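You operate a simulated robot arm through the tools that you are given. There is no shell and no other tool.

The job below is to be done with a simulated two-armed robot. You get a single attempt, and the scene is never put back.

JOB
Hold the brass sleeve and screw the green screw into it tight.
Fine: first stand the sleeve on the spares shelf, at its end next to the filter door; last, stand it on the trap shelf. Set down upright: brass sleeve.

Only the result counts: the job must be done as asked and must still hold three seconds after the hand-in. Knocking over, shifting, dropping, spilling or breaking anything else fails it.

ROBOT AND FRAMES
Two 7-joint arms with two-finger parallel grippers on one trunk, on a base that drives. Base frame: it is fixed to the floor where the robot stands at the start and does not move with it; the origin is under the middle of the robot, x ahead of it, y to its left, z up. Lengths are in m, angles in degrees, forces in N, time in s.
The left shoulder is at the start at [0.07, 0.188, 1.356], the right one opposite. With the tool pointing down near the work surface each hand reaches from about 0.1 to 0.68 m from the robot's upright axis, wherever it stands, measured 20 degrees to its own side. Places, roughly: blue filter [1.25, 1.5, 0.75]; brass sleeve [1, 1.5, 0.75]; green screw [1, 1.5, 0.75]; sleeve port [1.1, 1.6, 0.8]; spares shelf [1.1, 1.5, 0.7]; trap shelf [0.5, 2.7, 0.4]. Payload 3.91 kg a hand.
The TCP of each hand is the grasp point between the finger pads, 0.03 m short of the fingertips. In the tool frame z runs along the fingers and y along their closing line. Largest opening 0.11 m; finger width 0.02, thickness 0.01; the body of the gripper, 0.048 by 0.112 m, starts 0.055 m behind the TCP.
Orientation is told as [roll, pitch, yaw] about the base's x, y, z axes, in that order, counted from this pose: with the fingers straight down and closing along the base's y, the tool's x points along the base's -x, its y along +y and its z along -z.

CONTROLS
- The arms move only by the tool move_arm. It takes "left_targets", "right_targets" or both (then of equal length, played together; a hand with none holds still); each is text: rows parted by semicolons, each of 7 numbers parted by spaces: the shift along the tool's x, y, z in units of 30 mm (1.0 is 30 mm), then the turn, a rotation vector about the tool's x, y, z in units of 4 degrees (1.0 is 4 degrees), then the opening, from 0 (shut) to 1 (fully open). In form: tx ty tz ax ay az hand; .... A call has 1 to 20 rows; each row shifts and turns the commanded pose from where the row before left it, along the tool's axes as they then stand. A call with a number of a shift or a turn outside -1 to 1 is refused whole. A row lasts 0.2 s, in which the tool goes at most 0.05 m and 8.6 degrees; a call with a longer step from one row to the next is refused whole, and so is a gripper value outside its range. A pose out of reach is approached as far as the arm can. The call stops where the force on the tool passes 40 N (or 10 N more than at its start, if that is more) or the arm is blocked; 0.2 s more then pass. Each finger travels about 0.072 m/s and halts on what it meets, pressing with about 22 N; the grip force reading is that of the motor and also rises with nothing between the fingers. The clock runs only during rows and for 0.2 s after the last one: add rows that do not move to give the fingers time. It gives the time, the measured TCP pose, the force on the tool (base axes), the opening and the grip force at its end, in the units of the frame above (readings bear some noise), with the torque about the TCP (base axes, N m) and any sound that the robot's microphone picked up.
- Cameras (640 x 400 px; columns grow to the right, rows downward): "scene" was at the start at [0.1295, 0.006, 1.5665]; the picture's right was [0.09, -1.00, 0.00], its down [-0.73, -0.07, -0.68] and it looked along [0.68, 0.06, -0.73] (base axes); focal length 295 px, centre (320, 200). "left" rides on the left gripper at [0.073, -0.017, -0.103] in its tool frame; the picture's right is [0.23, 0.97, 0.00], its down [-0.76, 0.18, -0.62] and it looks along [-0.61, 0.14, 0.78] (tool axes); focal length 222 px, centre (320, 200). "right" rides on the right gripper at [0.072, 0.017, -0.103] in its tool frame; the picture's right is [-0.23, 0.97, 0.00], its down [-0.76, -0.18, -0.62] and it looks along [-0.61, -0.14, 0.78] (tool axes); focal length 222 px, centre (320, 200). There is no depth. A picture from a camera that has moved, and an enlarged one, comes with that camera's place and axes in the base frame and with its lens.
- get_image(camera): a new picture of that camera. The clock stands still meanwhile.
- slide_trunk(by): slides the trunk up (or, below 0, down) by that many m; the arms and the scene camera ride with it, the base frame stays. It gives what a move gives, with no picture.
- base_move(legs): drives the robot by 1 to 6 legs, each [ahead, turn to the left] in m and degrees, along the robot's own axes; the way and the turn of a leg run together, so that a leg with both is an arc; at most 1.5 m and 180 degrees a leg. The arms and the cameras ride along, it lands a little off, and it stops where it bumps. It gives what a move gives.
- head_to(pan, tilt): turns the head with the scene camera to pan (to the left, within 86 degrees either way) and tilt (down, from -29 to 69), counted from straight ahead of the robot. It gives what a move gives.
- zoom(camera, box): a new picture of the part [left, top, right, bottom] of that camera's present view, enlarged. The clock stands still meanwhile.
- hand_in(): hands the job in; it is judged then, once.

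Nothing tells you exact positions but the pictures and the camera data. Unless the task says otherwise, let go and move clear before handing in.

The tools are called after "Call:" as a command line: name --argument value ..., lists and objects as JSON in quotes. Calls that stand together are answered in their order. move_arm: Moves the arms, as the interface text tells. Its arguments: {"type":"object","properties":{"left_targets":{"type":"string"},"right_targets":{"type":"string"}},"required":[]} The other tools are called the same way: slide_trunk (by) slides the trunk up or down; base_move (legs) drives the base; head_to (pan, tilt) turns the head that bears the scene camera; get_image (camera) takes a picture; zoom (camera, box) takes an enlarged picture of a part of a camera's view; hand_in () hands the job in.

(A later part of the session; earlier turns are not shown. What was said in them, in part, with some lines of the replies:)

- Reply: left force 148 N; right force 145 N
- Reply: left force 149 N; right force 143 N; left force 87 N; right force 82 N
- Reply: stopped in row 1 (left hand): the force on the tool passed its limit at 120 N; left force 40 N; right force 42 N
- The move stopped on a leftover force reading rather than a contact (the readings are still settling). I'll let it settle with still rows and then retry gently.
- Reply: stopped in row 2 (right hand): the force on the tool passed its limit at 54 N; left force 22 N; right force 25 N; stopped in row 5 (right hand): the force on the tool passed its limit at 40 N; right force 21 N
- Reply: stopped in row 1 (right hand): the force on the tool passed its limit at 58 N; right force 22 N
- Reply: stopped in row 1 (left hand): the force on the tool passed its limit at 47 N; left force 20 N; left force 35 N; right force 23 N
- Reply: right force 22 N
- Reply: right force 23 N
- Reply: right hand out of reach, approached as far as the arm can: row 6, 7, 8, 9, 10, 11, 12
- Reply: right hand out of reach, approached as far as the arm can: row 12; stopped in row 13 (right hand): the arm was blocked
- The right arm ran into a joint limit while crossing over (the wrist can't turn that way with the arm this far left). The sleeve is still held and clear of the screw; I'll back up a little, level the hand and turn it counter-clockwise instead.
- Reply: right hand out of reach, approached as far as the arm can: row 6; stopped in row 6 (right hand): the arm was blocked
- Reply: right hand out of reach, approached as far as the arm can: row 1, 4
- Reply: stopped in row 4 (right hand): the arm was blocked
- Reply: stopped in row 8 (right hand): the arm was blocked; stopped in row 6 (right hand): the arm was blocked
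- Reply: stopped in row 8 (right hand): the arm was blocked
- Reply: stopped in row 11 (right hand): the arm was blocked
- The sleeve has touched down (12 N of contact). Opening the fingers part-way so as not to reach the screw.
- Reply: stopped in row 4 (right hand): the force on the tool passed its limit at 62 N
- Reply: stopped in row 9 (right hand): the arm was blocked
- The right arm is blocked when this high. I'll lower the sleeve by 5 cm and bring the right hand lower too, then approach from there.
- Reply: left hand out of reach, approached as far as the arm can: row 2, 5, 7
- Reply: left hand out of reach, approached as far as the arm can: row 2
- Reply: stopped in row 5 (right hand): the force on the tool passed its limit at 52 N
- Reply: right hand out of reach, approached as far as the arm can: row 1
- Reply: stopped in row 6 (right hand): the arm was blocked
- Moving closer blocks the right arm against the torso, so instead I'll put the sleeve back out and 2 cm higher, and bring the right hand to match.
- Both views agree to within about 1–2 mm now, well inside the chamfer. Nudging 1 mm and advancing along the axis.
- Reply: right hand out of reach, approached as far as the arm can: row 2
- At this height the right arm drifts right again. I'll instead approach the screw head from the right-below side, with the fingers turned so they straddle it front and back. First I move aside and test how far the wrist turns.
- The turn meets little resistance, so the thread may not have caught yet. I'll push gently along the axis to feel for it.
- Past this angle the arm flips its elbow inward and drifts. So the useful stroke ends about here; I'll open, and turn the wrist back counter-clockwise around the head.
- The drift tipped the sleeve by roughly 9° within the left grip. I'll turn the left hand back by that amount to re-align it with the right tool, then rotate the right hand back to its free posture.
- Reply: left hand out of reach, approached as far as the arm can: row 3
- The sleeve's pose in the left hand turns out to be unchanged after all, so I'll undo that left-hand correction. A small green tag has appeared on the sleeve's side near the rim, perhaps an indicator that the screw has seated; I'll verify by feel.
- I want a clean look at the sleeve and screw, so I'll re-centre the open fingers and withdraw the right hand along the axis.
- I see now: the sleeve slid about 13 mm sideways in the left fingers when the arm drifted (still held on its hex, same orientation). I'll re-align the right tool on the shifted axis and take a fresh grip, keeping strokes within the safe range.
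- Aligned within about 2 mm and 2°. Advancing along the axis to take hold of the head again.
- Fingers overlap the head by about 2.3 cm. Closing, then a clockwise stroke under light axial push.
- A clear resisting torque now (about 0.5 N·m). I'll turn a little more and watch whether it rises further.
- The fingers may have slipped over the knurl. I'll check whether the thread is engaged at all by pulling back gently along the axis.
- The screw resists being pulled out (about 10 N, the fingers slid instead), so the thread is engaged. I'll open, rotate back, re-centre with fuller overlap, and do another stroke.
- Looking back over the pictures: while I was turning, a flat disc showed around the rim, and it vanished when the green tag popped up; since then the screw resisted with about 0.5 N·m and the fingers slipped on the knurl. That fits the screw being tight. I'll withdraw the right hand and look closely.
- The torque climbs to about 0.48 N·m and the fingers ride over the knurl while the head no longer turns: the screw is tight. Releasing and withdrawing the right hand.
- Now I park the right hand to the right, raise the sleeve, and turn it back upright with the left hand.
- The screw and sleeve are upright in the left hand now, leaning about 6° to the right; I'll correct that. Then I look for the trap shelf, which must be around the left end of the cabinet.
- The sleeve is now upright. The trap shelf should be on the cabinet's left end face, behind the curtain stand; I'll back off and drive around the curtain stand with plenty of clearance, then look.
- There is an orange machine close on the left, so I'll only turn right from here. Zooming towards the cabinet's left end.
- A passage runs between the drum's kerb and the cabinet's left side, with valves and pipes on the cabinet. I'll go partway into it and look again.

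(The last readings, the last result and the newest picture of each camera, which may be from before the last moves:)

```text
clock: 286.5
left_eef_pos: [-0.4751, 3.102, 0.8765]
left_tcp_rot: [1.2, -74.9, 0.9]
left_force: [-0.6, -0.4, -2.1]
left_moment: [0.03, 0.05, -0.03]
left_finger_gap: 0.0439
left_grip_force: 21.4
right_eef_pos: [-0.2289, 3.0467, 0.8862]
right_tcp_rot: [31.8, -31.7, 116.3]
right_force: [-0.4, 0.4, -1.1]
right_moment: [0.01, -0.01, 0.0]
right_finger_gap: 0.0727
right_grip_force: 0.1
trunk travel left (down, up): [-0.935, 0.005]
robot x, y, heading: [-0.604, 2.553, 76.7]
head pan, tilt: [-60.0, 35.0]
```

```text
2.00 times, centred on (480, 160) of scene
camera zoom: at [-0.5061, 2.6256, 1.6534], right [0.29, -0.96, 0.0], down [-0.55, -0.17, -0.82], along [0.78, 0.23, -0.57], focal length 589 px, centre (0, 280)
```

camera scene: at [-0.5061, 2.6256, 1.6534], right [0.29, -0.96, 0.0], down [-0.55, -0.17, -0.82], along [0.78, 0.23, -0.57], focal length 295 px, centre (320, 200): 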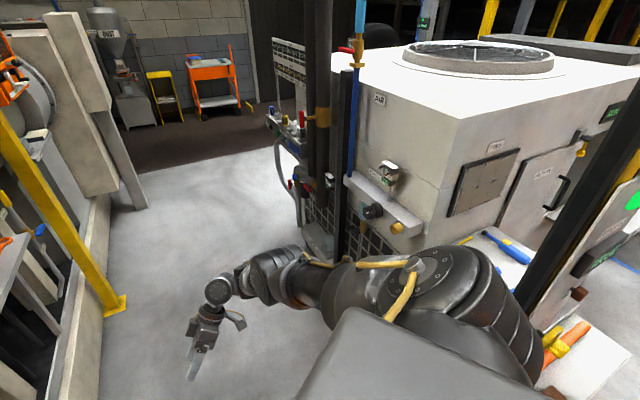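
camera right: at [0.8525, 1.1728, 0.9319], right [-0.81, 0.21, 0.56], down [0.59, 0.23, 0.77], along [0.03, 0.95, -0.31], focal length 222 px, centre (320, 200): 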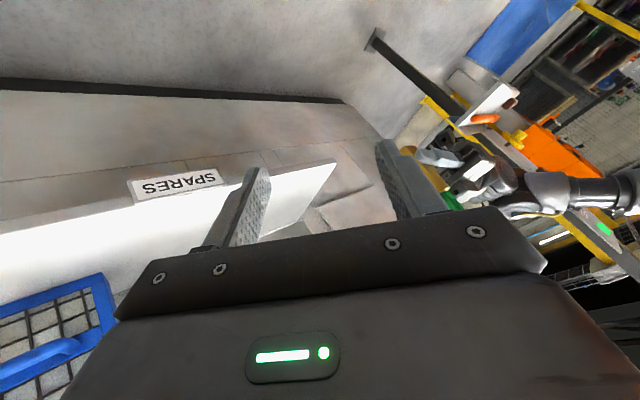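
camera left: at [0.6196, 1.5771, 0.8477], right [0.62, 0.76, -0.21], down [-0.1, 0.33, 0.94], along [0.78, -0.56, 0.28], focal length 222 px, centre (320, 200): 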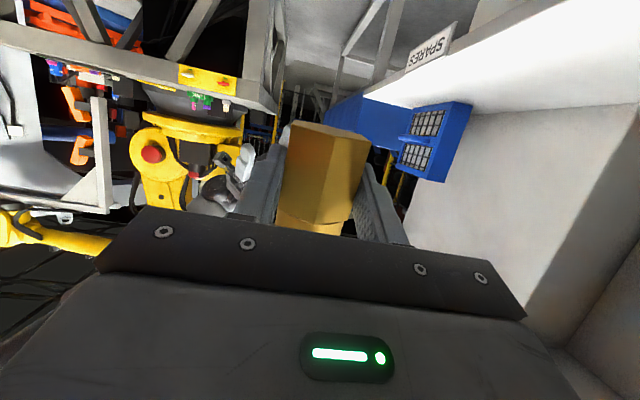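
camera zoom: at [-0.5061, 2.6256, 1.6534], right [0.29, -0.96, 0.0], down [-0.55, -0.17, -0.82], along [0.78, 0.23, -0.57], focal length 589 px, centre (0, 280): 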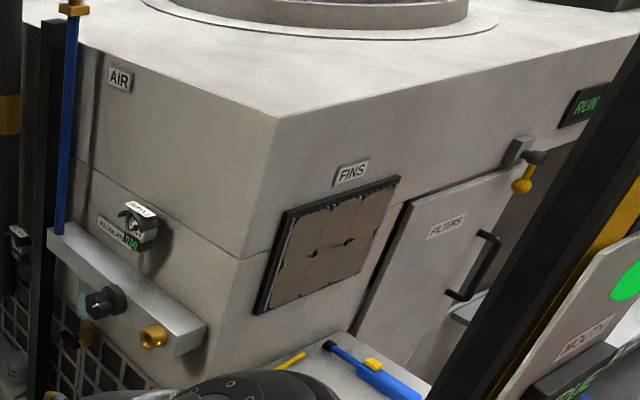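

The cabinet's left side carries an air manifold and pipes. I'll drive to a spot well clear of it and turn to face that side.

Call:
base_move --legs '[[0, -21.6], [0.84, 0], [0, -99.4]]'

Call:
head_to --pan 0 --tilt 40

Call:
get_image --camera "scene"

Call:
zoom --camera "scene" --box '[160, 100, 480, 300]'

```text
clock: 296.3
left_eef_pos: [0.2882, 2.8543, 0.8764]
left_tcp_rot: [1.4, -74.8, -119.2]
left_force: [0.6, -0.7, -2.5]
left_moment: [0.03, -0.01, 0.01]
left_finger_gap: 0.0436
left_grip_force: 22.1
right_eef_pos: [0.12, 2.67, 0.8867]
right_tcp_rot: [31.8, -31.7, -3.8]
right_force: [-0.5, -2.0, 0.1]
right_moment: [-0.01, 0.0, 0.0]
right_finger_gap: 0.0723
right_grip_force: 0.0
trunk travel left (down, up): [-0.935, 0.005]
robot x, y, heading: [-0.121, 3.2385, -43.5]
head pan, tilt: [-60.0, 35.0]
```

```text
clock: 297.6
left_eef_pos: [0.2889, 2.8539, 0.8771]
left_tcp_rot: [1.3, -74.8, -119.2]
left_force: [0.1, 0.2, -2.6]
left_moment: [0.08, 0.05, 0.0]
left_finger_gap: 0.0438
left_grip_force: 21.8
right_eef_pos: [0.1202, 2.6685, 0.8868]
right_tcp_rot: [31.8, -31.7, -3.8]
right_force: [-0.1, 0.7, 1.2]
right_moment: [0.01, 0.0, -0.03]
right_finger_gap: 0.0727
right_grip_force: 0.2
trunk travel left (down, up): [-0.935, 0.005]
robot x, y, heading: [-0.1246, 3.2401, -43.3]
head pan, tilt: [0.0, 40.0]
```

```text
taken
camera scene: at [-0.0241, 3.1439, 1.6458], right [-0.69, -0.73, 0.0], down [-0.47, 0.44, -0.77], along [0.56, -0.53, -0.64], focal length 295 px, centre (320, 200)
```

scene: 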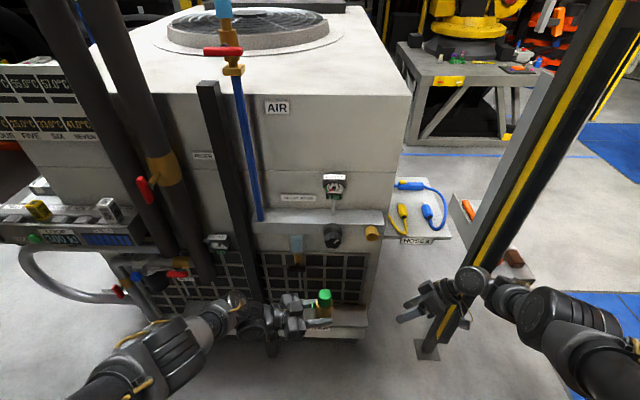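

```text
2.00 times, centred on (320, 200) of scene
camera zoom: at [-0.0241, 3.1439, 1.6458], right [-0.69, -0.73, 0.0], down [-0.47, 0.44, -0.77], along [0.56, -0.53, -0.64], focal length 589 px, centre (320, 200)
```

zoom: 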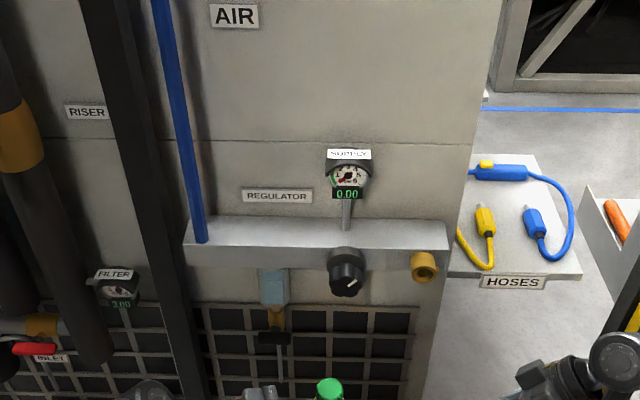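

I can see the air panel; the trap shelf should be low, right behind my left hand. I'll shift the left hand aside to see it.

Call:
move_arm --left_targets "0.2 0.19 -0.7 0 0 0 0.2; 0.25 0.24 -0.94 0 0 0 0.2; 0.25 0.24 -0.94 0 0 0 0.2; 0.25 0.24 -0.94 0 0 0 0.2; 0.05 0.05 -0.2 0 0 0 0.2; 0 0 0 0 0 0 0.2"

Call:
head_to --pan 0 --tilt 50

Call:
get_image --camera "scene"

Call:
zoom --camera "scene" --box '[230, 150, 430, 300]'

```text
clock: 299.0
left_eef_pos: [0.3664, 2.9417, 0.8777]
left_tcp_rot: [1.3, -74.7, -119.2]
left_force: [-0.3, 0.4, -2.4]
left_moment: [0.07, -0.05, 0.0]
left_finger_gap: 0.044
left_grip_force: 22.2
right_eef_pos: [0.1205, 2.6672, 0.8867]
right_tcp_rot: [31.9, -31.7, -3.9]
right_force: [-0.3, -0.2, 0.7]
right_moment: [0.02, -0.01, 0.01]
right_finger_gap: 0.0727
right_grip_force: 0.0
trunk travel left (down, up): [-0.935, 0.005]
robot x, y, heading: [-0.1257, 3.2414, -43.4]
head pan, tilt: [0.0, 40.0]
```

```text
clock: 299.7
left_eef_pos: [0.3668, 2.9435, 0.8756]
left_tcp_rot: [1.2, -74.8, -119.2]
left_force: [-0.5, 0.0, -2.2]
left_moment: [0.02, 0.01, -0.02]
left_finger_gap: 0.0439
left_grip_force: 21.8
right_eef_pos: [0.1201, 2.6671, 0.8874]
right_tcp_rot: [31.8, -31.7, -3.8]
right_force: [0.4, 0.0, 0.1]
right_moment: [0.02, 0.01, -0.03]
right_finger_gap: 0.0727
right_grip_force: 0.2
trunk travel left (down, up): [-0.935, 0.005]
robot x, y, heading: [-0.1219, 3.2379, -43.0]
head pan, tilt: [0.0, 50.0]
```

```text
taken
camera scene: at [-0.0296, 3.1497, 1.6317], right [-0.69, -0.73, 0.0], down [-0.56, 0.53, -0.64], along [0.47, -0.44, -0.77], focal length 295 px, centre (320, 200)
```

scene: 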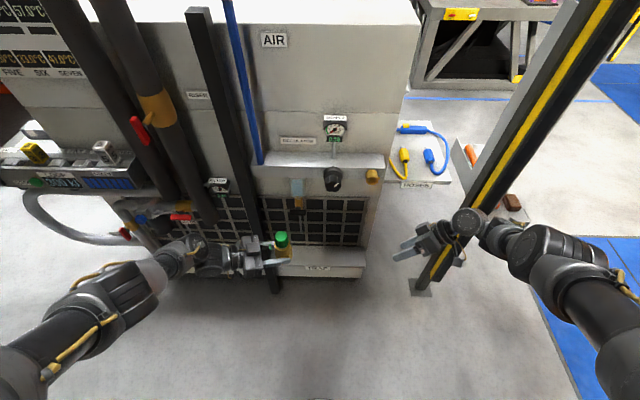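

```text
2.67 times, centred on (330, 225) of scene
camera zoom: at [-0.0296, 3.1497, 1.6317], right [-0.69, -0.73, 0.0], down [-0.56, 0.53, -0.64], along [0.47, -0.44, -0.77], focal length 786 px, centre (293, 133)
```

zoom: 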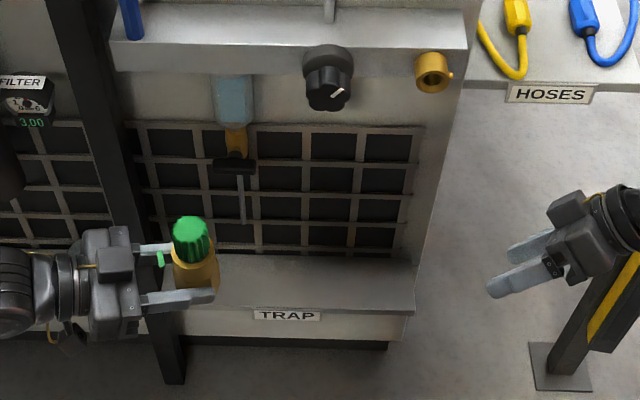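

The TRAP shelf is a narrow grey ledge below the grille, labelled TRAP, with free room on its right half. Before going near, I'll fold the right hand back to a tucked, fingers-down pose.

Call:
move_arm --right_targets "0 0 0 0.599 0.282 0.68 0.5; 0 0 0 0.599 0.282 0.68 0.4; 0 0 0 0.599 0.282 0.68 0.4; 0 0 0 0.599 0.282 0.68 0.4; 0 0 0 0.599 0.282 0.68 0.4; 0 0 0 0.599 0.282 0.68 0.4; 0 0 0 0.599 0.282 0.68 0.4; 0 0 0 0.599 0.282 0.68 0.4; 0 0 0 0.599 0.282 0.68 0.4; 0 0 0 0.599 0.282 0.68 0.4; 0 0 0 0.599 0.282 0.68 0.4; 0 0 0 0.599 0.282 0.68 0.4; 0 0 0 0.599 0.282 0.68 0.4; 0 0 0 0.599 0.282 0.68 0.4; 0 0 0 0.599 0.282 0.68 0.4; 0 0 0 0.599 0.282 0.68 0.4; 0 0 0 0.599 0.282 0.68 0.4; 0 0 0 0 0 0 0.4; 0 0 0 0 0 0 0.4"

Call:
get_image --camera "scene"

```text
clock: 303.7
left_eef_pos: [0.3674, 2.9412, 0.8768]
left_tcp_rot: [1.3, -74.8, -119.2]
left_force: [-0.9, -0.5, -2.4]
left_moment: [0.06, -0.01, 0.01]
left_finger_gap: 0.0436
left_grip_force: 22.0
right_eef_pos: [0.1203, 2.6679, 0.8859]
right_tcp_rot: [-0.1, 0.0, -43.2]
right_force: [1.1, 0.0, -0.9]
right_moment: [0.04, -0.01, 0.0]
right_finger_gap: 0.0439
right_grip_force: 0.0
trunk travel left (down, up): [-0.935, 0.005]
robot x, y, heading: [-0.1202, 3.2407, -43.2]
head pan, tilt: [0.0, 50.0]
```

```text
taken
camera scene: at [-0.0297, 3.1497, 1.6317], right [-0.69, -0.73, 0.0], down [-0.56, 0.53, -0.64], along [0.47, -0.44, -0.77], focal length 295 px, centre (320, 200)
```

scene: 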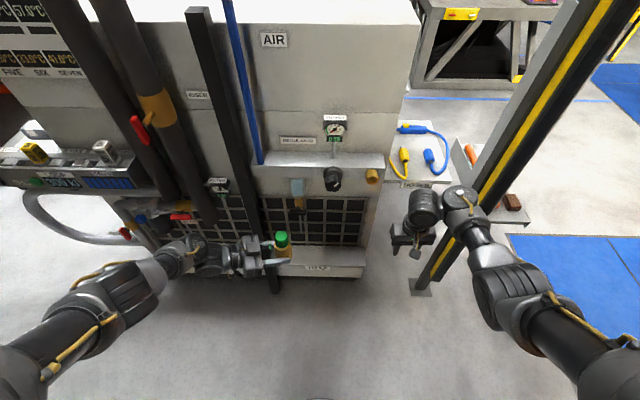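

Call:
move_arm --right_targets "0 0 0.5 0 0 0 0.4; 0 0 0.6 0 0 0 0.4; 0 0 0.6 0 0 0 0.4; 0.6 -0.2 0 0 0 0 0.4; 0.8 -0.2 0 0 0 0 0.4; 0.8 -0.2 0 0 0 0 0.4; 0.8 -0.2 0 0 0 0 0.4; 0.8 -0.2 0 0 0 0 0.4; 0.6 0 0 0 0 0 0.4; 0 0 0 0 0 0 0.4"

Call:
zoom --camera "scene" --box '[250, 200, 390, 300]'

Call:
get_image --camera "left"

```text
clock: 305.9
left_eef_pos: [0.3671, 2.942, 0.8769]
left_tcp_rot: [1.3, -74.8, -119.0]
left_force: [-0.8, 0.0, -2.9]
left_moment: [0.03, -0.04, 0.02]
left_finger_gap: 0.0437
left_grip_force: 22.2
right_eef_pos: [0.0037, 2.7357, 0.8359]
right_tcp_rot: [-0.2, 0.0, -43.2]
right_force: [0.2, 0.1, 0.3]
right_moment: [0.01, 0.01, 0.01]
right_finger_gap: 0.0438
right_grip_force: 0.1
trunk travel left (down, up): [-0.935, 0.005]
robot x, y, heading: [-0.12, 3.2366, -43.2]
head pan, tilt: [0.0, 50.0]
```

```text
4.00 times, centred on (320, 250) of scene
camera zoom: at [-0.0295, 3.1494, 1.6316], right [-0.69, -0.73, 0.0], down [-0.56, 0.53, -0.64], along [0.47, -0.44, -0.77], focal length 1179 px, centre (320, 0)
```

zoom: 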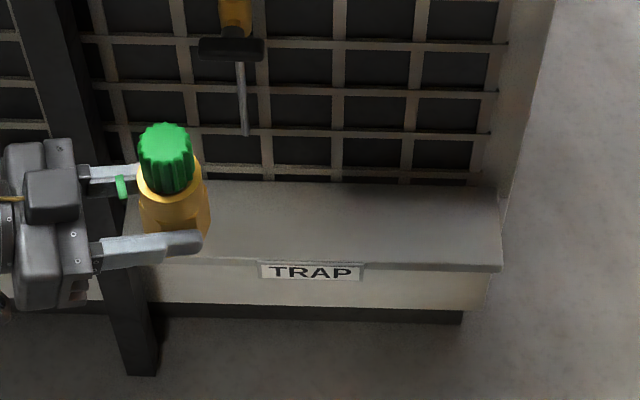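

```text
taken
camera left: at [0.4081, 3.0557, 0.8344], right [0.89, -0.4, -0.21], down [0.34, 0.27, 0.9], along [-0.3, -0.87, 0.38], focal length 222 px, centre (320, 200)
```

left: 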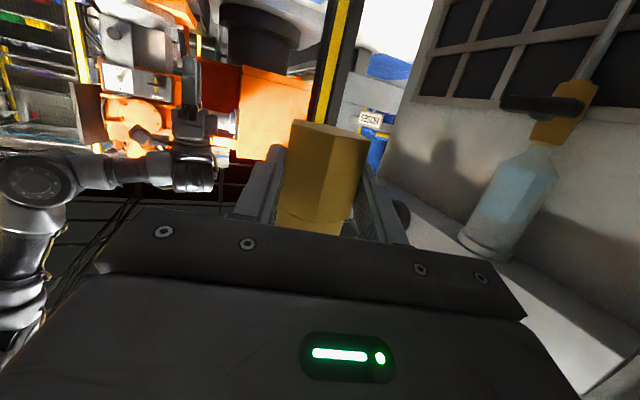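

The shelf is only about 10 cm deep, so the left hand should point straight in (its camera hangs below and must stay in front of the ledge). I'll yaw the left hand to point forward while still clear.

Call:
move_arm --left_targets "0 0 0 -0.6 0.004 -0.163 0.2; 0 0 0 -0.965 0.006 -0.262 0.2; 0 0 0 -0.965 0.006 -0.262 0.2; 0 0 0 -0.965 0.006 -0.262 0.2; 0 0 0 -0.965 0.006 -0.262 0.2; 0 0 0 -0.965 0.006 -0.262 0.2; 0 0 0 -0.965 0.006 -0.262 0.2; 0 0 0 -0.965 0.006 -0.262 0.2; 0 0 0 -0.965 0.006 -0.262 0.2; 0 0 0 -0.965 0.006 -0.262 0.2; 0 0 0 -0.965 0.006 -0.262 0.2; 0 0 0 -0.965 0.006 -0.262 0.2; 0 0 0 -0.965 0.006 -0.262 0.2; 0 0 0 -0.965 0.006 -0.262 0.2; 0 0 0 -0.965 0.006 -0.262 0.2; 0 0 0 0 0 0 0.2; 0 0 0 0 0 0 0.2"

Call:
get_image --camera "scene"

```text
clock: 309.5
left_eef_pos: [0.3683, 2.9432, 0.8778]
left_tcp_rot: [1.2, -74.7, -60.6]
left_force: [-0.2, 0.4, -2.6]
left_moment: [0.05, 0.02, 0.0]
left_finger_gap: 0.0438
left_grip_force: 21.6
right_eef_pos: [0.004, 2.7366, 0.8356]
right_tcp_rot: [0.0, 0.0, -43.2]
right_force: [-0.9, 0.0, -0.7]
right_moment: [0.0, -0.03, 0.01]
right_finger_gap: 0.044
right_grip_force: 0.0
trunk travel left (down, up): [-0.935, 0.005]
robot x, y, heading: [-0.1174, 3.2375, -43.1]
head pan, tilt: [0.0, 50.0]
```

```text
taken
camera scene: at [-0.0297, 3.1498, 1.6317], right [-0.69, -0.73, 0.0], down [-0.56, 0.53, -0.64], along [0.47, -0.44, -0.77], focal length 295 px, centre (320, 200)
```

scene: 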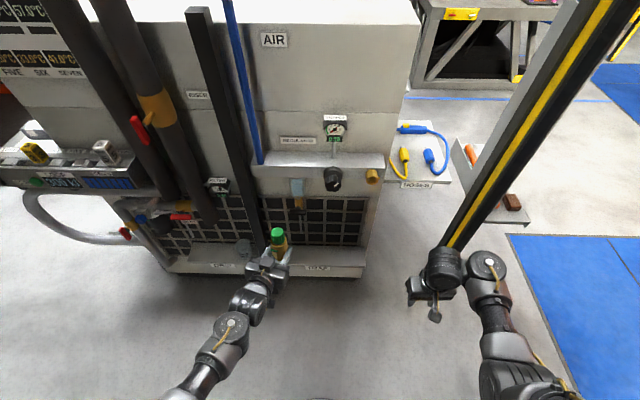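

Call:
zoom --camera "scene" --box '[240, 215, 320, 285]'

Call:
zoom --camera "scene" --box '[160, 200, 380, 300]'

```text
5.71 times, centred on (280, 250) of scene
camera zoom: at [-0.0297, 3.1498, 1.6317], right [-0.69, -0.73, 0.0], down [-0.56, 0.53, -0.64], along [0.47, -0.44, -0.77], focal length 1684 px, centre (549, -86)
```

zoom: 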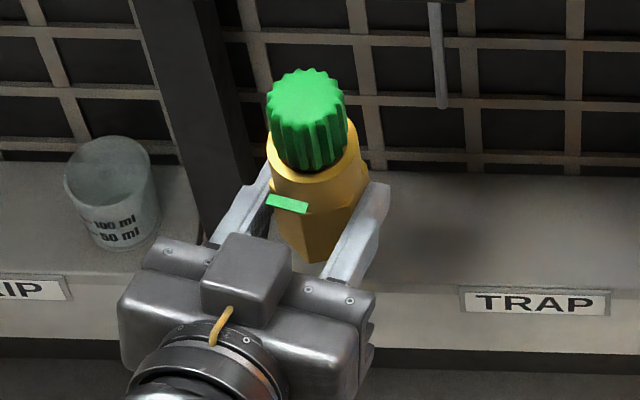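

```text
2.91 times, centred on (270, 250) of scene
camera zoom: at [-0.0297, 3.1498, 1.6317], right [-0.69, -0.73, 0.0], down [-0.56, 0.53, -0.64], along [0.47, -0.44, -0.77], focal length 857 px, centre (466, 54)
```

zoom: 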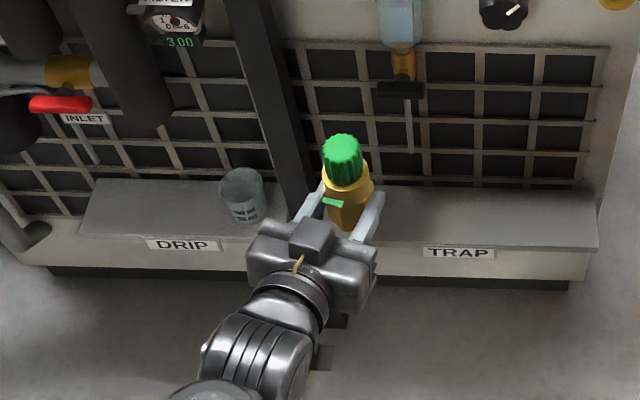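

The sleeve is upright, its base about 32 mm below the grip point. There is also a DRIP shelf with a cup left of the black post, which I must stay away from; I'll use the right half of the TRAP shelf. First a little more yaw, then lower the trunk well below the manifold.

Call:
move_arm --left_targets "0 0 0 -0.965 0.006 -0.262 0.2; 0 0 0 -0.965 0.006 -0.262 0.2; 0 0 0 -0.965 0.006 -0.262 0.2; 0 0 0 -0.965 0.006 -0.262 0.2; 0 0 0 0 0 0 0.2; 0 0 0 0 0 0 0.2"

Call:
slide_trunk --by -0.36

Call:
get_image --camera "scene"

```text
clock: 310.9
left_eef_pos: [0.3682, 2.9421, 0.8775]
left_tcp_rot: [1.2, -74.8, -44.5]
left_force: [0.0, -0.2, -2.8]
left_moment: [0.01, 0.02, 0.01]
left_finger_gap: 0.0439
left_grip_force: 22.5
right_eef_pos: [0.0034, 2.7352, 0.8369]
right_tcp_rot: [0.0, 0.0, -43.2]
right_force: [-0.8, -0.1, -0.2]
right_moment: [0.02, 0.03, -0.03]
right_finger_gap: 0.0438
right_grip_force: 0.0
trunk travel left (down, up): [-0.935, 0.005]
robot x, y, heading: [-0.121, 3.2378, -43.3]
head pan, tilt: [0.0, 50.0]
```

```text
clock: 314.4
left_eef_pos: [0.369, 2.9422, 0.5176]
left_tcp_rot: [1.1, -74.8, -44.6]
left_force: [0.4, 0.0, -1.9]
left_moment: [-0.01, 0.07, -0.04]
left_finger_gap: 0.044
left_grip_force: 22.2
right_eef_pos: [0.0035, 2.7348, 0.4761]
right_tcp_rot: [-0.2, 0.0, -43.2]
right_force: [-0.4, 0.1, 0.2]
right_moment: [0.01, 0.02, -0.03]
right_finger_gap: 0.044
right_grip_force: 0.1
trunk travel left (down, up): [-0.575, 0.365]
robot x, y, heading: [-0.1202, 3.242, -43.3]
head pan, tilt: [0.0, 50.0]
```

```text
taken
camera scene: at [-0.0299, 3.1499, 1.2717], right [-0.69, -0.73, 0.0], down [-0.56, 0.53, -0.64], along [0.47, -0.44, -0.77], focal length 295 px, centre (320, 200)
```

scene: 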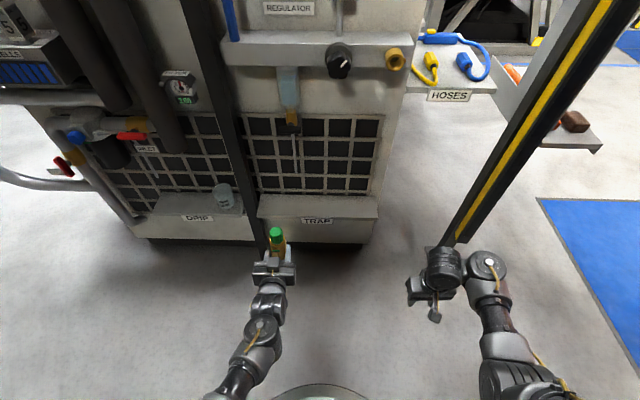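

Call:
zoom --camera "scene" --box '[240, 140, 400, 240]'

Call:
zoom --camera "scene" --box '[240, 210, 320, 260]'

```text
4.00 times, centred on (320, 190) of scene
camera zoom: at [-0.0299, 3.1499, 1.2717], right [-0.69, -0.73, 0.0], down [-0.56, 0.53, -0.64], along [0.47, -0.44, -0.77], focal length 1179 px, centre (320, 240)
```

zoom: 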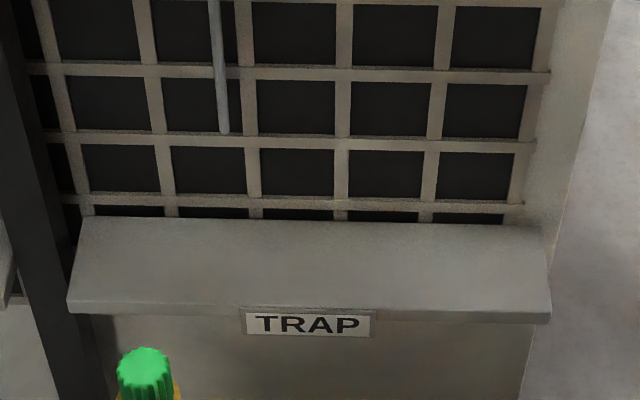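

```text
8.00 times, centred on (280, 235) of scene
camera zoom: at [-0.0299, 3.1499, 1.2717], right [-0.69, -0.73, 0.0], down [-0.56, 0.53, -0.64], along [0.47, -0.44, -0.77], focal length 2357 px, centre (640, -80)
```

zoom: 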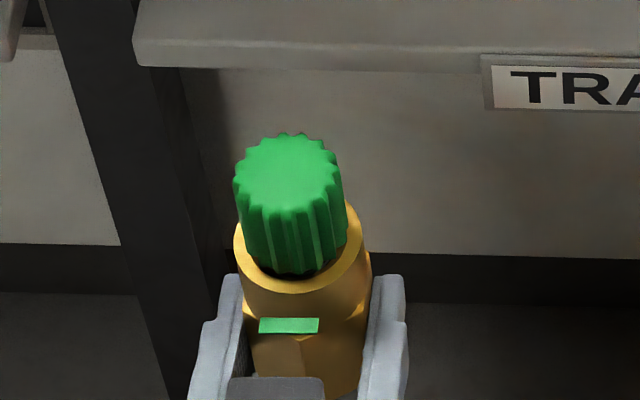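

The shelf top comes out at z≈0.43. I'll raise the trunk slightly for clearance and then move the base in, turned so that the left hand reaches the right part of the shelf.

Call:
slide_trunk --by 0.04

Call:
base_move --legs '[[0, -25], [0.235, 0], [0, 8.3]]'

Call:
get_image --camera "scene"

Call:
zoom --camera "scene" --box '[160, 120, 360, 245]'

```text
clock: 315.2
left_eef_pos: [0.3687, 2.9425, 0.5575]
left_tcp_rot: [1.3, -74.8, -44.5]
left_force: [0.5, -0.9, -2.4]
left_moment: [0.02, 0.04, 0.04]
left_finger_gap: 0.0442
left_grip_force: 21.7
right_eef_pos: [0.0033, 2.7358, 0.5156]
right_tcp_rot: [-0.1, 0.0, -43.3]
right_force: [-0.3, 0.0, -0.7]
right_moment: [0.02, -0.02, 0.01]
right_finger_gap: 0.044
right_grip_force: 0.0
trunk travel left (down, up): [-0.615, 0.325]
robot x, y, heading: [-0.1232, 3.2387, -43.3]
head pan, tilt: [0.0, 50.0]
```

```text
clock: 318.9
left_eef_pos: [0.3498, 2.5978, 0.5578]
left_tcp_rot: [1.2, -74.8, -61.1]
left_force: [-0.2, -0.2, -2.5]
left_moment: [0.04, 0.03, -0.04]
left_finger_gap: 0.0438
left_grip_force: 22.5
right_eef_pos: [-0.0577, 2.5041, 0.5162]
right_tcp_rot: [0.0, 0.0, -59.8]
right_force: [-1.1, -0.2, 0.4]
right_moment: [0.01, -0.01, 0.01]
right_finger_gap: 0.0439
right_grip_force: 0.1
trunk travel left (down, up): [-0.615, 0.325]
robot x, y, heading: [-0.0346, 3.021, -59.9]
head pan, tilt: [0.0, 50.0]
```

```text
taken
camera scene: at [0.0281, 2.9107, 1.3117], right [-0.87, -0.5, 0.0], down [-0.38, 0.66, -0.64], along [0.32, -0.56, -0.77], focal length 295 px, centre (320, 200)
```

scene: 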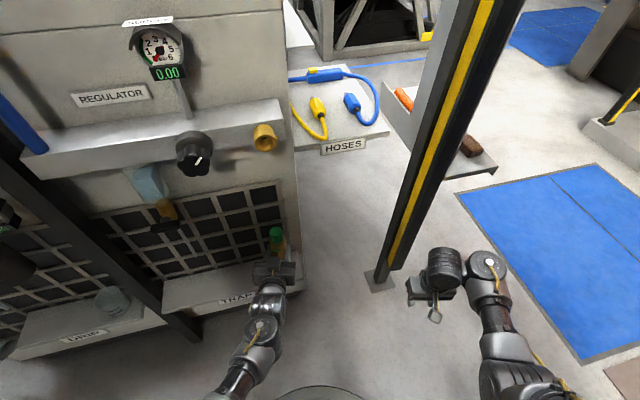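

```text
3.20 times, centred on (260, 182) of scene
camera zoom: at [0.0281, 2.9107, 1.3117], right [-0.87, -0.5, 0.0], down [-0.38, 0.66, -0.64], along [0.32, -0.56, -0.77], focal length 943 px, centre (512, 256)
```

zoom: 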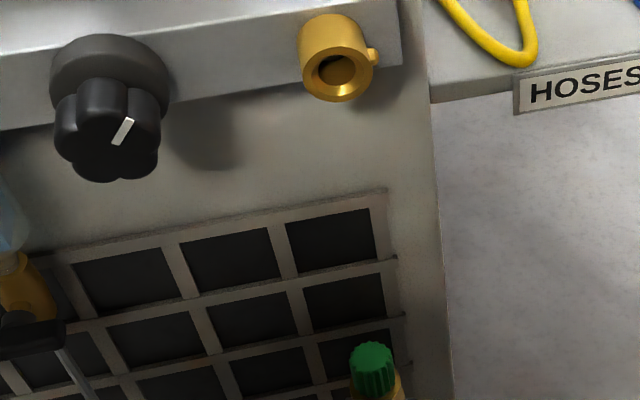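

Call:
zoom --camera "scene" --box '[150, 210, 330, 322]'

Call:
get_image --camera "left"

```text
3.56 times, centred on (240, 266) of scene
camera zoom: at [0.0281, 2.9107, 1.3117], right [-0.87, -0.5, 0.0], down [-0.38, 0.66, -0.64], along [0.32, -0.56, -0.77], focal length 1048 px, centre (604, -35)
```

zoom: 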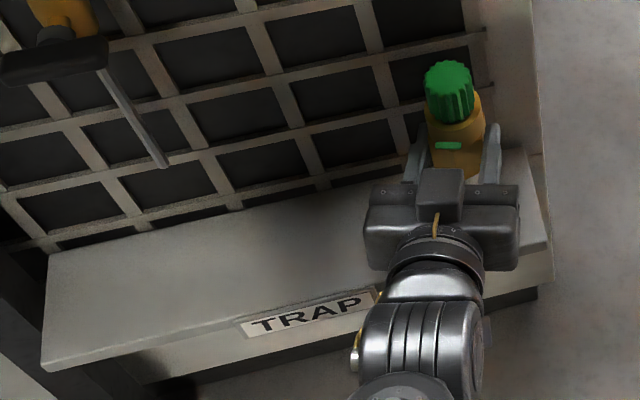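

```text
taken
camera left: at [0.2756, 2.694, 0.5151], right [0.81, 0.54, -0.21], down [-0.05, 0.43, 0.9], along [0.58, -0.72, 0.38], focal length 222 px, centre (320, 200)
```

left: 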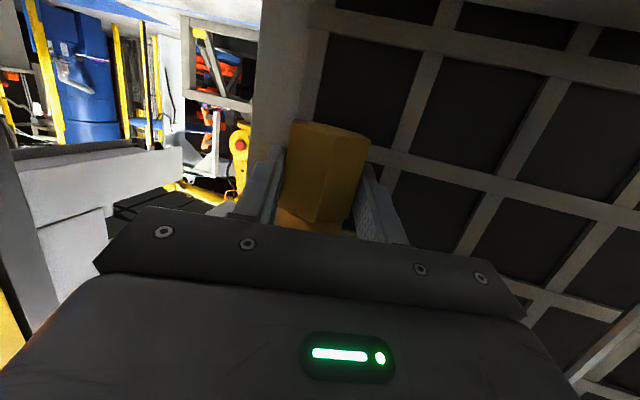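

I'm in place: the sleeve hovers over the shelf's mid-depth, about 6 cm from its right end. Shifting it 4 cm further in along the shelf, then lowering with the trunk in steps.

Call:
move_arm --left_targets "0.03 0.4 -0.1 0 0 0 0.2; 0.03 0.45 -0.12 0 0 0 0.2; 0.03 0.44 -0.11 0 0 0 0.2; 0 0 0 0 0 0 0.2; 0 0 0 0 0 0 0.2"

Call:
slide_trunk --by -0.05

Call:
zoom --camera "scene" --box '[150, 190, 330, 302]'

Call:
get_image --camera "left"

```text
clock: 320.1
left_eef_pos: [0.3774, 2.6267, 0.5567]
left_tcp_rot: [1.2, -74.8, -61.1]
left_force: [-0.3, 0.2, -1.9]
left_moment: [0.01, 0.04, -0.01]
left_finger_gap: 0.0438
left_grip_force: 22.1
right_eef_pos: [-0.0593, 2.5037, 0.5157]
right_tcp_rot: [-0.1, 0.0, -59.9]
right_force: [-0.3, -0.5, 0.2]
right_moment: [-0.02, 0.01, -0.01]
right_finger_gap: 0.0439
right_grip_force: 0.1
trunk travel left (down, up): [-0.615, 0.325]
robot x, y, heading: [-0.0368, 3.0195, -60.0]
head pan, tilt: [0.0, 50.0]
```

```text
clock: 321.0
left_eef_pos: [0.3767, 2.6274, 0.5072]
left_tcp_rot: [1.3, -74.8, -61.2]
left_force: [-0.1, -0.3, -2.2]
left_moment: [0.02, -0.01, -0.02]
left_finger_gap: 0.0437
left_grip_force: 22.0
right_eef_pos: [-0.0589, 2.5042, 0.4659]
right_tcp_rot: [-0.1, -0.1, -59.9]
right_force: [-0.3, -0.3, 0.1]
right_moment: [-0.01, 0.01, -0.01]
right_finger_gap: 0.0437
right_grip_force: 0.0
trunk travel left (down, up): [-0.565, 0.375]
robot x, y, heading: [-0.0354, 3.0241, -59.8]
head pan, tilt: [0.0, 50.0]
```

```text
3.56 times, centred on (240, 246) of scene
camera zoom: at [0.0276, 2.9108, 1.2617], right [-0.87, -0.5, 0.0], down [-0.38, 0.66, -0.64], along [0.32, -0.56, -0.77], focal length 1048 px, centre (604, 36)
```

zoom: 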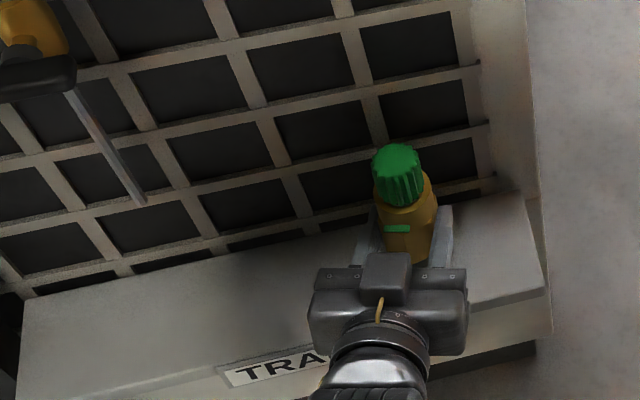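

```text
taken
camera left: at [0.3035, 2.7227, 0.4654], right [0.81, 0.54, -0.21], down [-0.05, 0.43, 0.9], along [0.58, -0.72, 0.38], focal length 222 px, centre (320, 200)
```

left: 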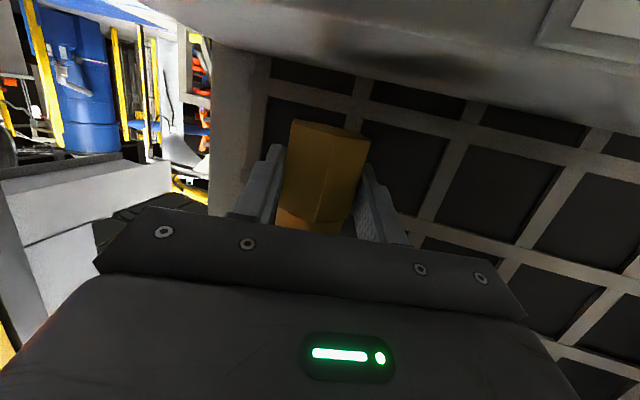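

Call:
slide_trunk --by -0.018

Call:
slide_trunk --by -0.008

Call:
get_image --camera "left"

```text
clock: 321.7
left_eef_pos: [0.3773, 2.6285, 0.4893]
left_tcp_rot: [1.2, -74.9, -61.1]
left_force: [-1.0, 0.2, -1.8]
left_moment: [0.01, 0.04, -0.03]
left_finger_gap: 0.0438
left_grip_force: 22.0
right_eef_pos: [-0.0592, 2.5048, 0.4487]
right_tcp_rot: [0.0, 0.1, -59.8]
right_force: [-0.8, 1.0, -0.3]
right_moment: [0.0, 0.01, 0.02]
right_finger_gap: 0.044
right_grip_force: 0.0
trunk travel left (down, up): [-0.547, 0.393]
robot x, y, heading: [-0.0395, 3.0247, -59.8]
head pan, tilt: [0.0, 50.0]
```

```text
clock: 322.2
left_eef_pos: [0.3768, 2.6271, 0.4808]
left_tcp_rot: [1.1, -74.8, -61.2]
left_force: [0.4, -0.9, -2.2]
left_moment: [0.02, 0.01, -0.01]
left_finger_gap: 0.0438
left_grip_force: 22.1
right_eef_pos: [-0.0599, 2.5033, 0.4394]
right_tcp_rot: [0.0, 0.0, -59.8]
right_force: [0.0, 0.6, -0.5]
right_moment: [-0.05, 0.04, 0.01]
right_finger_gap: 0.0437
right_grip_force: 0.0
trunk travel left (down, up): [-0.539, 0.401]
robot x, y, heading: [-0.0359, 3.0225, -59.8]
head pan, tilt: [0.0, 50.0]
```

```text
taken
camera left: at [0.3036, 2.7227, 0.4393], right [0.81, 0.54, -0.21], down [-0.05, 0.43, 0.9], along [0.58, -0.72, 0.38], focal length 222 px, centre (320, 200)
```

left: 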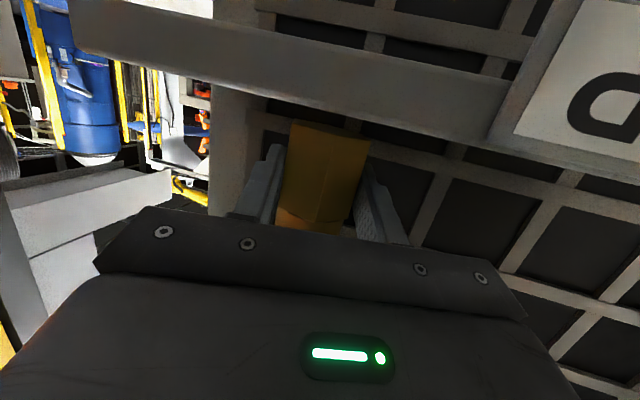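

The left camera puts the shelf top at z≈0.44, so contact should come within the next centimetre.

Call:
slide_trunk --by -0.005

Call:
slide_trunk --by -0.003

Call:
slide_trunk --by -0.002

```text
clock: 322.8
left_eef_pos: [0.377, 2.6281, 0.4761]
left_tcp_rot: [1.1, -74.8, -61.2]
left_force: [-0.4, -0.7, -2.0]
left_moment: [0.04, -0.01, 0.02]
left_finger_gap: 0.0438
left_grip_force: 22.1
right_eef_pos: [-0.0591, 2.504, 0.434]
right_tcp_rot: [-0.2, -0.1, -59.8]
right_force: [0.4, -0.6, 0.7]
right_moment: [-0.05, 0.02, -0.01]
right_finger_gap: 0.0438
right_grip_force: 0.1
trunk travel left (down, up): [-0.534, 0.406]
robot x, y, heading: [-0.036, 3.0232, -60.0]
head pan, tilt: [0.0, 50.0]
```

```text
clock: 323.3
left_eef_pos: [0.3762, 2.626, 0.4736]
left_tcp_rot: [1.2, -74.8, -61.1]
left_force: [-0.1, 0.1, -2.6]
left_moment: [0.04, 0.0, -0.03]
left_finger_gap: 0.0436
left_grip_force: 21.8
right_eef_pos: [-0.0596, 2.5053, 0.433]
right_tcp_rot: [0.0, 0.0, -59.8]
right_force: [-0.1, -0.5, 0.0]
right_moment: [0.04, 0.0, -0.02]
right_finger_gap: 0.0442
right_grip_force: 0.0
trunk travel left (down, up): [-0.531, 0.409]
robot x, y, heading: [-0.0354, 3.0232, -59.9]
head pan, tilt: [0.0, 50.0]
```

```text
clock: 323.8
left_eef_pos: [0.3776, 2.627, 0.4727]
left_tcp_rot: [1.1, -74.9, -61.2]
left_force: [-0.2, -0.3, 2.0]
left_moment: [-0.11, 0.04, 0.0]
left_finger_gap: 0.0437
left_grip_force: 21.8
right_eef_pos: [-0.0605, 2.5056, 0.4309]
right_tcp_rot: [-0.1, -0.1, -59.8]
right_force: [-0.5, -0.5, -0.4]
right_moment: [0.06, 0.01, -0.02]
right_finger_gap: 0.0442
right_grip_force: 0.0
trunk travel left (down, up): [-0.529, 0.411]
robot x, y, heading: [-0.0358, 3.0256, -60.0]
head pan, tilt: [0.0, 50.0]
```

Contact: the reading changed by about 4 N. Checking how upright it sits before letting go.

Call:
zoom --camera "scene" --box '[225, 195, 305, 245]'

Call:
zoom --camera "left" --box '[240, 80, 420, 240]'

```text
8.00 times, centred on (265, 220) of scene
camera zoom: at [0.0274, 2.9108, 1.2258], right [-0.87, -0.5, 0.0], down [-0.38, 0.66, -0.64], along [0.32, -0.56, -0.77], focal length 2357 px, centre (760, 40)
```

zoom: 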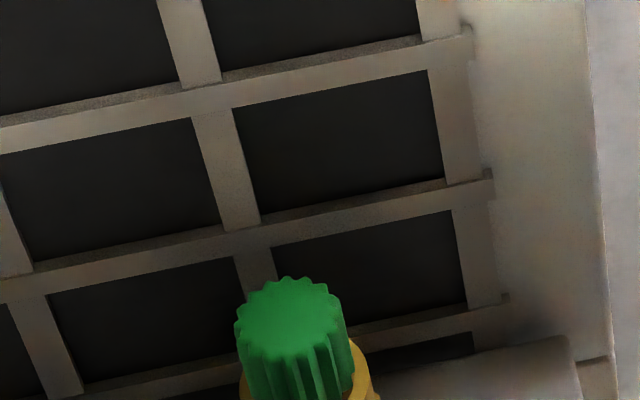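

```text
2.50 times, centred on (330, 160) of left
camera zoom: at [0.3037, 2.7223, 0.4299], right [0.82, 0.54, -0.21], down [-0.05, 0.44, 0.9], along [0.58, -0.72, 0.38], focal length 555 px, centre (295, 300)
```

zoom: 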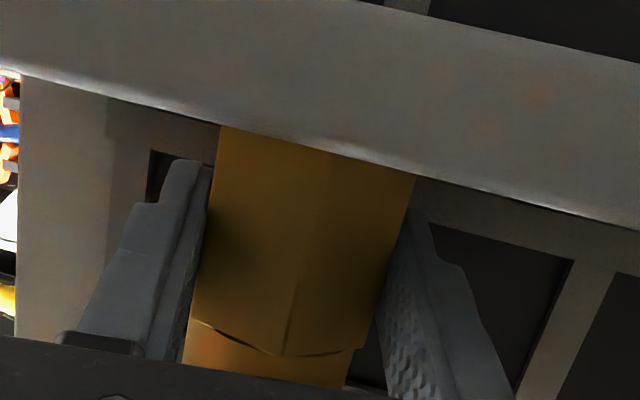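

Call:
slide_trunk --by -0.001

Call:
move_arm --left_targets "0 0 0 0 0 0 0.4; 0 0 0 0 0 0 0.43; 0 0 0 0 0 0 0.46; 0 0 0 0 0 0 0.5; 0 0 0 0 0 0 0.6; 0 0 0 0 0 0 0.7; 0 0 0 0 0 0 0.7"

Call:
zoom --camera "left" --box '[240, 80, 420, 240]'

Call:
get_image --camera "left"

```text
clock: 324.3
left_eef_pos: [0.3779, 2.6283, 0.4728]
left_tcp_rot: [1.2, -75.1, -61.0]
left_force: [1.0, 0.8, 8.0]
left_moment: [-0.29, 0.06, 0.0]
left_finger_gap: 0.0441
left_grip_force: 22.0
right_eef_pos: [-0.0589, 2.5048, 0.4291]
right_tcp_rot: [-0.2, 0.0, -59.7]
right_force: [0.3, -0.4, 0.1]
right_moment: [0.02, -0.03, 0.03]
right_finger_gap: 0.0439
right_grip_force: 0.1
trunk travel left (down, up): [-0.528, 0.412]
robot x, y, heading: [-0.035, 3.0246, -59.8]
head pan, tilt: [0.0, 50.0]
```

```text
clock: 325.9
left_eef_pos: [0.3771, 2.6272, 0.4712]
left_tcp_rot: [1.2, -74.9, -61.2]
left_force: [-0.3, 0.4, -0.3]
left_moment: [0.0, -0.01, 0.01]
left_finger_gap: 0.0768
left_grip_force: 0.1
right_eef_pos: [-0.0593, 2.505, 0.4298]
right_tcp_rot: [-0.1, 0.0, -59.8]
right_force: [0.0, -1.4, 0.2]
right_moment: [-0.02, 0.0, 0.01]
right_finger_gap: 0.0445
right_grip_force: 0.0
trunk travel left (down, up): [-0.528, 0.412]
robot x, y, heading: [-0.0374, 3.0218, -59.8]
head pan, tilt: [0.0, 50.0]
```

```text
2.50 times, centred on (330, 160) of left
camera zoom: at [0.3036, 2.7226, 0.4284], right [0.81, 0.54, -0.21], down [-0.05, 0.43, 0.9], along [0.58, -0.72, 0.38], focal length 555 px, centre (295, 300)
```

zoom: 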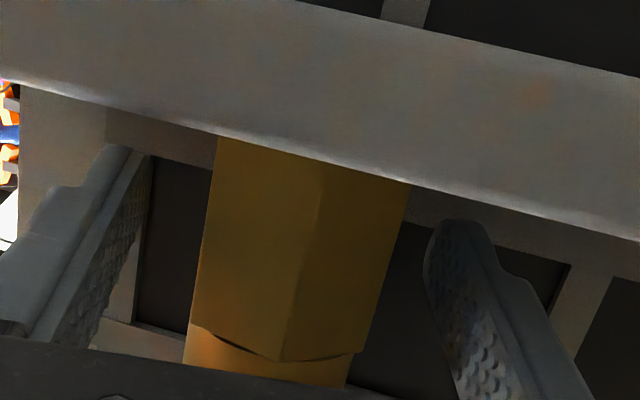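

```text
taken
camera left: at [0.3036, 2.7226, 0.4284], right [0.81, 0.54, -0.21], down [-0.05, 0.43, 0.9], along [0.58, -0.72, 0.38], focal length 222 px, centre (320, 200)
```

left: 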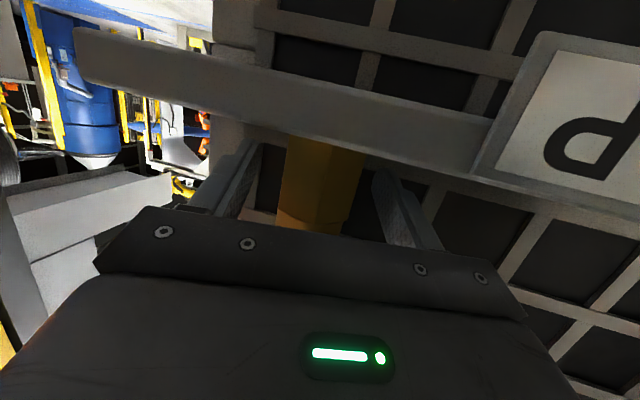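

The sleeve stands on its own. Pulling the left hand straight back, away from the shelf.

Call:
move_arm --left_targets "0 0 -0.2 0 0 0 0.72; 0 0 -0.3 0 0 0 0.75; 0 0 -0.5 0 0 0 0.75; 0 0 -0.6 0 0 0 0.75; 0 0 -0.7 0 0 0 0.75; 0 0 -0.7 0 0 0 0.75; 0 0 0 0 0 0 0.75"

Call:
get_image --camera "scene"

Call:
get_image --camera "left"

```text
clock: 327.5
left_eef_pos: [0.3344, 2.7027, 0.4941]
left_tcp_rot: [1.2, -74.7, -61.3]
left_force: [-0.2, -0.2, 0.5]
left_moment: [0.01, 0.0, 0.01]
left_finger_gap: 0.0824
left_grip_force: 0.1
right_eef_pos: [-0.059, 2.5044, 0.4297]
right_tcp_rot: [-0.2, 0.0, -59.8]
right_force: [0.2, -0.9, 0.3]
right_moment: [-0.01, -0.01, -0.01]
right_finger_gap: 0.0441
right_grip_force: 0.0
trunk travel left (down, up): [-0.528, 0.412]
robot x, y, heading: [-0.0368, 3.0257, -59.9]
head pan, tilt: [0.0, 50.0]
```

```text
taken
camera scene: at [0.0275, 2.9105, 1.2247], right [-0.87, -0.5, 0.0], down [-0.38, 0.66, -0.64], along [0.32, -0.56, -0.77], focal length 295 px, centre (320, 200)
```

scene: 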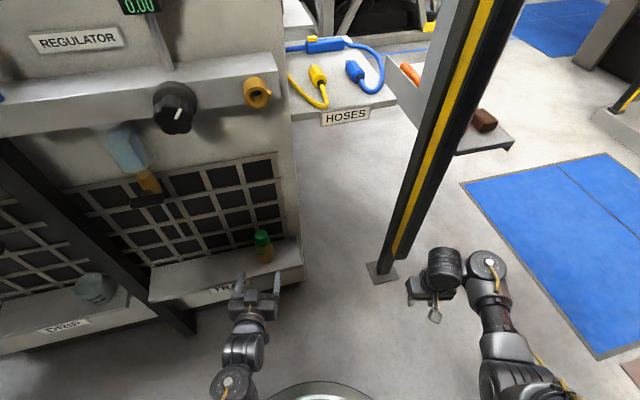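

```text
taken
camera left: at [0.2598, 2.7982, 0.4522], right [0.81, 0.54, -0.21], down [-0.05, 0.43, 0.9], along [0.58, -0.72, 0.38], focal length 222 px, centre (320, 200)
```

left: 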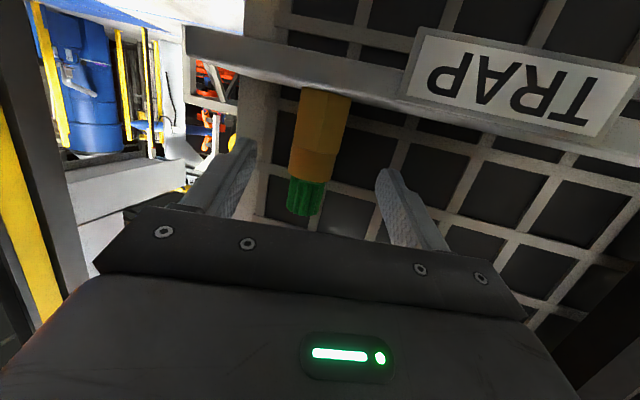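

Call:
zoom --camera "left" --box '[250, 60, 380, 230]'

Call:
zoom --camera "scene" --box '[225, 215, 305, 275]'

```text
2.35 times, centred on (315, 145) of left
camera zoom: at [0.2598, 2.7982, 0.4522], right [0.81, 0.54, -0.21], down [-0.05, 0.43, 0.9], along [0.58, -0.72, 0.38], focal length 523 px, centre (332, 329)
```

zoom: 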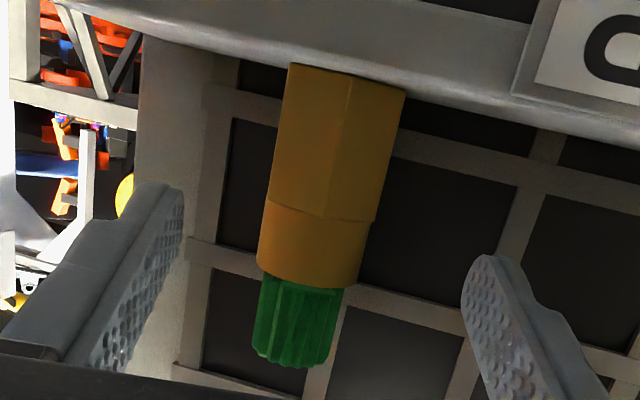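

```text
6.67 times, centred on (265, 245) of scene
camera zoom: at [0.0275, 2.9105, 1.2247], right [-0.87, -0.5, 0.0], down [-0.38, 0.66, -0.64], along [0.32, -0.56, -0.77], focal length 1964 px, centre (687, -100)
```

zoom: 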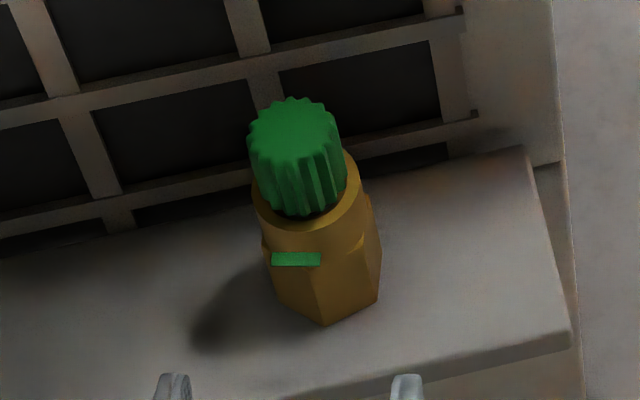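

Seen from the side, the screw head sits flush on the sleeve and the sleeve stands upright on the trap shelf. Backing the robot clear and taking a last look.

Call:
base_move --legs '[[-0.25, 0]]'

Call:
get_image --camera "scene"

Call:
zoom --camera "scene" --box '[200, 100, 360, 220]'

Call:
zoom --camera "left" --box '[230, 60, 410, 210]'

```text
clock: 329.3
left_eef_pos: [0.2094, 2.9188, 0.4947]
left_tcp_rot: [1.2, -75.0, -61.1]
left_force: [0.2, -0.1, 0.4]
left_moment: [-0.01, 0.03, 0.03]
left_finger_gap: 0.0824
left_grip_force: 0.0
right_eef_pos: [-0.183, 2.7207, 0.4303]
right_tcp_rot: [-0.2, -0.1, -59.8]
right_force: [0.5, 0.6, 0.2]
right_moment: [-0.03, 0.03, -0.01]
right_finger_gap: 0.0441
right_grip_force: 0.1
trunk travel left (down, up): [-0.528, 0.412]
robot x, y, heading: [-0.1642, 3.2352, -59.7]
head pan, tilt: [0.0, 50.0]
```

```text
taken
camera scene: at [-0.098, 3.1272, 1.2248], right [-0.86, -0.5, 0.0], down [-0.38, 0.66, -0.64], along [0.32, -0.56, -0.77], focal length 295 px, centre (320, 200)
```

scene: 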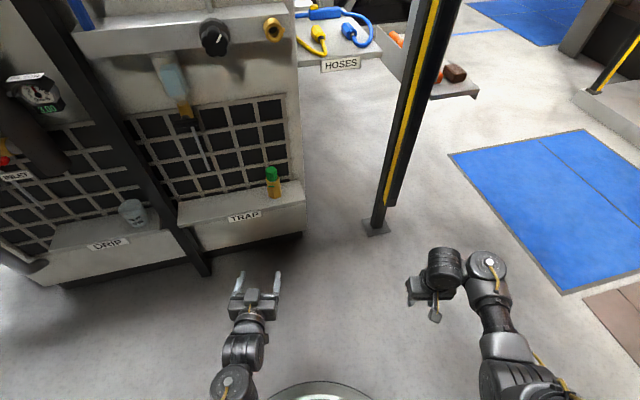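

```text
3.33 times, centred on (280, 160) of scene
camera zoom: at [-0.098, 3.1272, 1.2248], right [-0.86, -0.5, 0.0], down [-0.38, 0.66, -0.64], along [0.32, -0.56, -0.77], focal length 982 px, centre (453, 333)
```

zoom: 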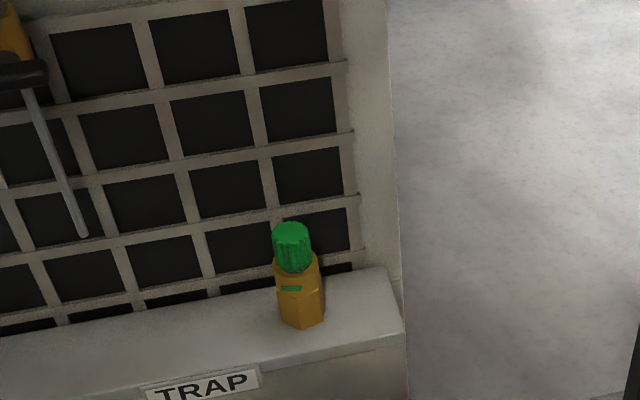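

```text
2.67 times, centred on (320, 135) of left
camera zoom: at [0.135, 3.0142, 0.4524], right [0.81, 0.54, -0.21], down [-0.05, 0.44, 0.9], along [0.58, -0.72, 0.38], focal length 592 px, centre (320, 373)
```

zoom: 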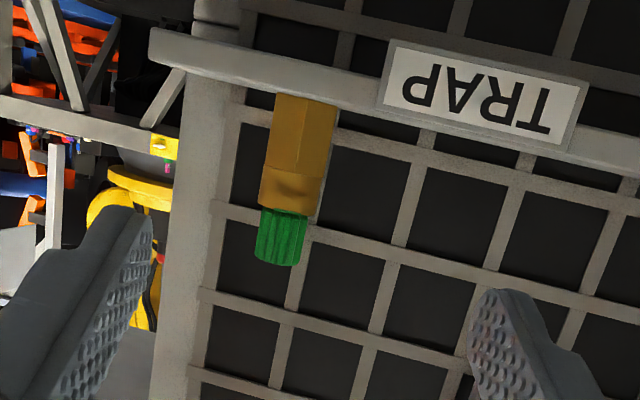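

The sleeve with the tight screw stands upright and free on the trap shelf. Both hands are clear and nothing around it has moved, so I'm handing in the job.

Call:
hand_in

```text
The job is handed in.
```

The job is handed in: the brass sleeve now stands upright on the trap shelf with the green screw screwed in.

- **Spares shelf first:** I stood the sleeve at the end of the spares shelf next to the filter door and let go, before touching the screw. I read "first" as before the screwing, so I did not stand it there again afterwards.
- **Screwing:** The left hand held the sleeve while the right hand turned the screw. At the end the screw resisted about 0.48 N·m, and the fingers slipped over the head instead of turning it further. No sound signalled it was tight. My evidence is that resistance, plus a thin green tab that showed up on the sleeve during turning, which I took to be a tightness indicator.
- **Trap shelf last:** The sleeve stands at mid-depth, about 10 cm from the right end of the shelf. From the side, the screw head sits flush on the sleeve.

During the screwing the sleeve slid about 2 cm in the left fingers and tipped by about 5°. I corrected the tilt before setting it down. The filter, cup, hoses and everything else I could see were not touched. Both hands were open and clear at the hand-in.
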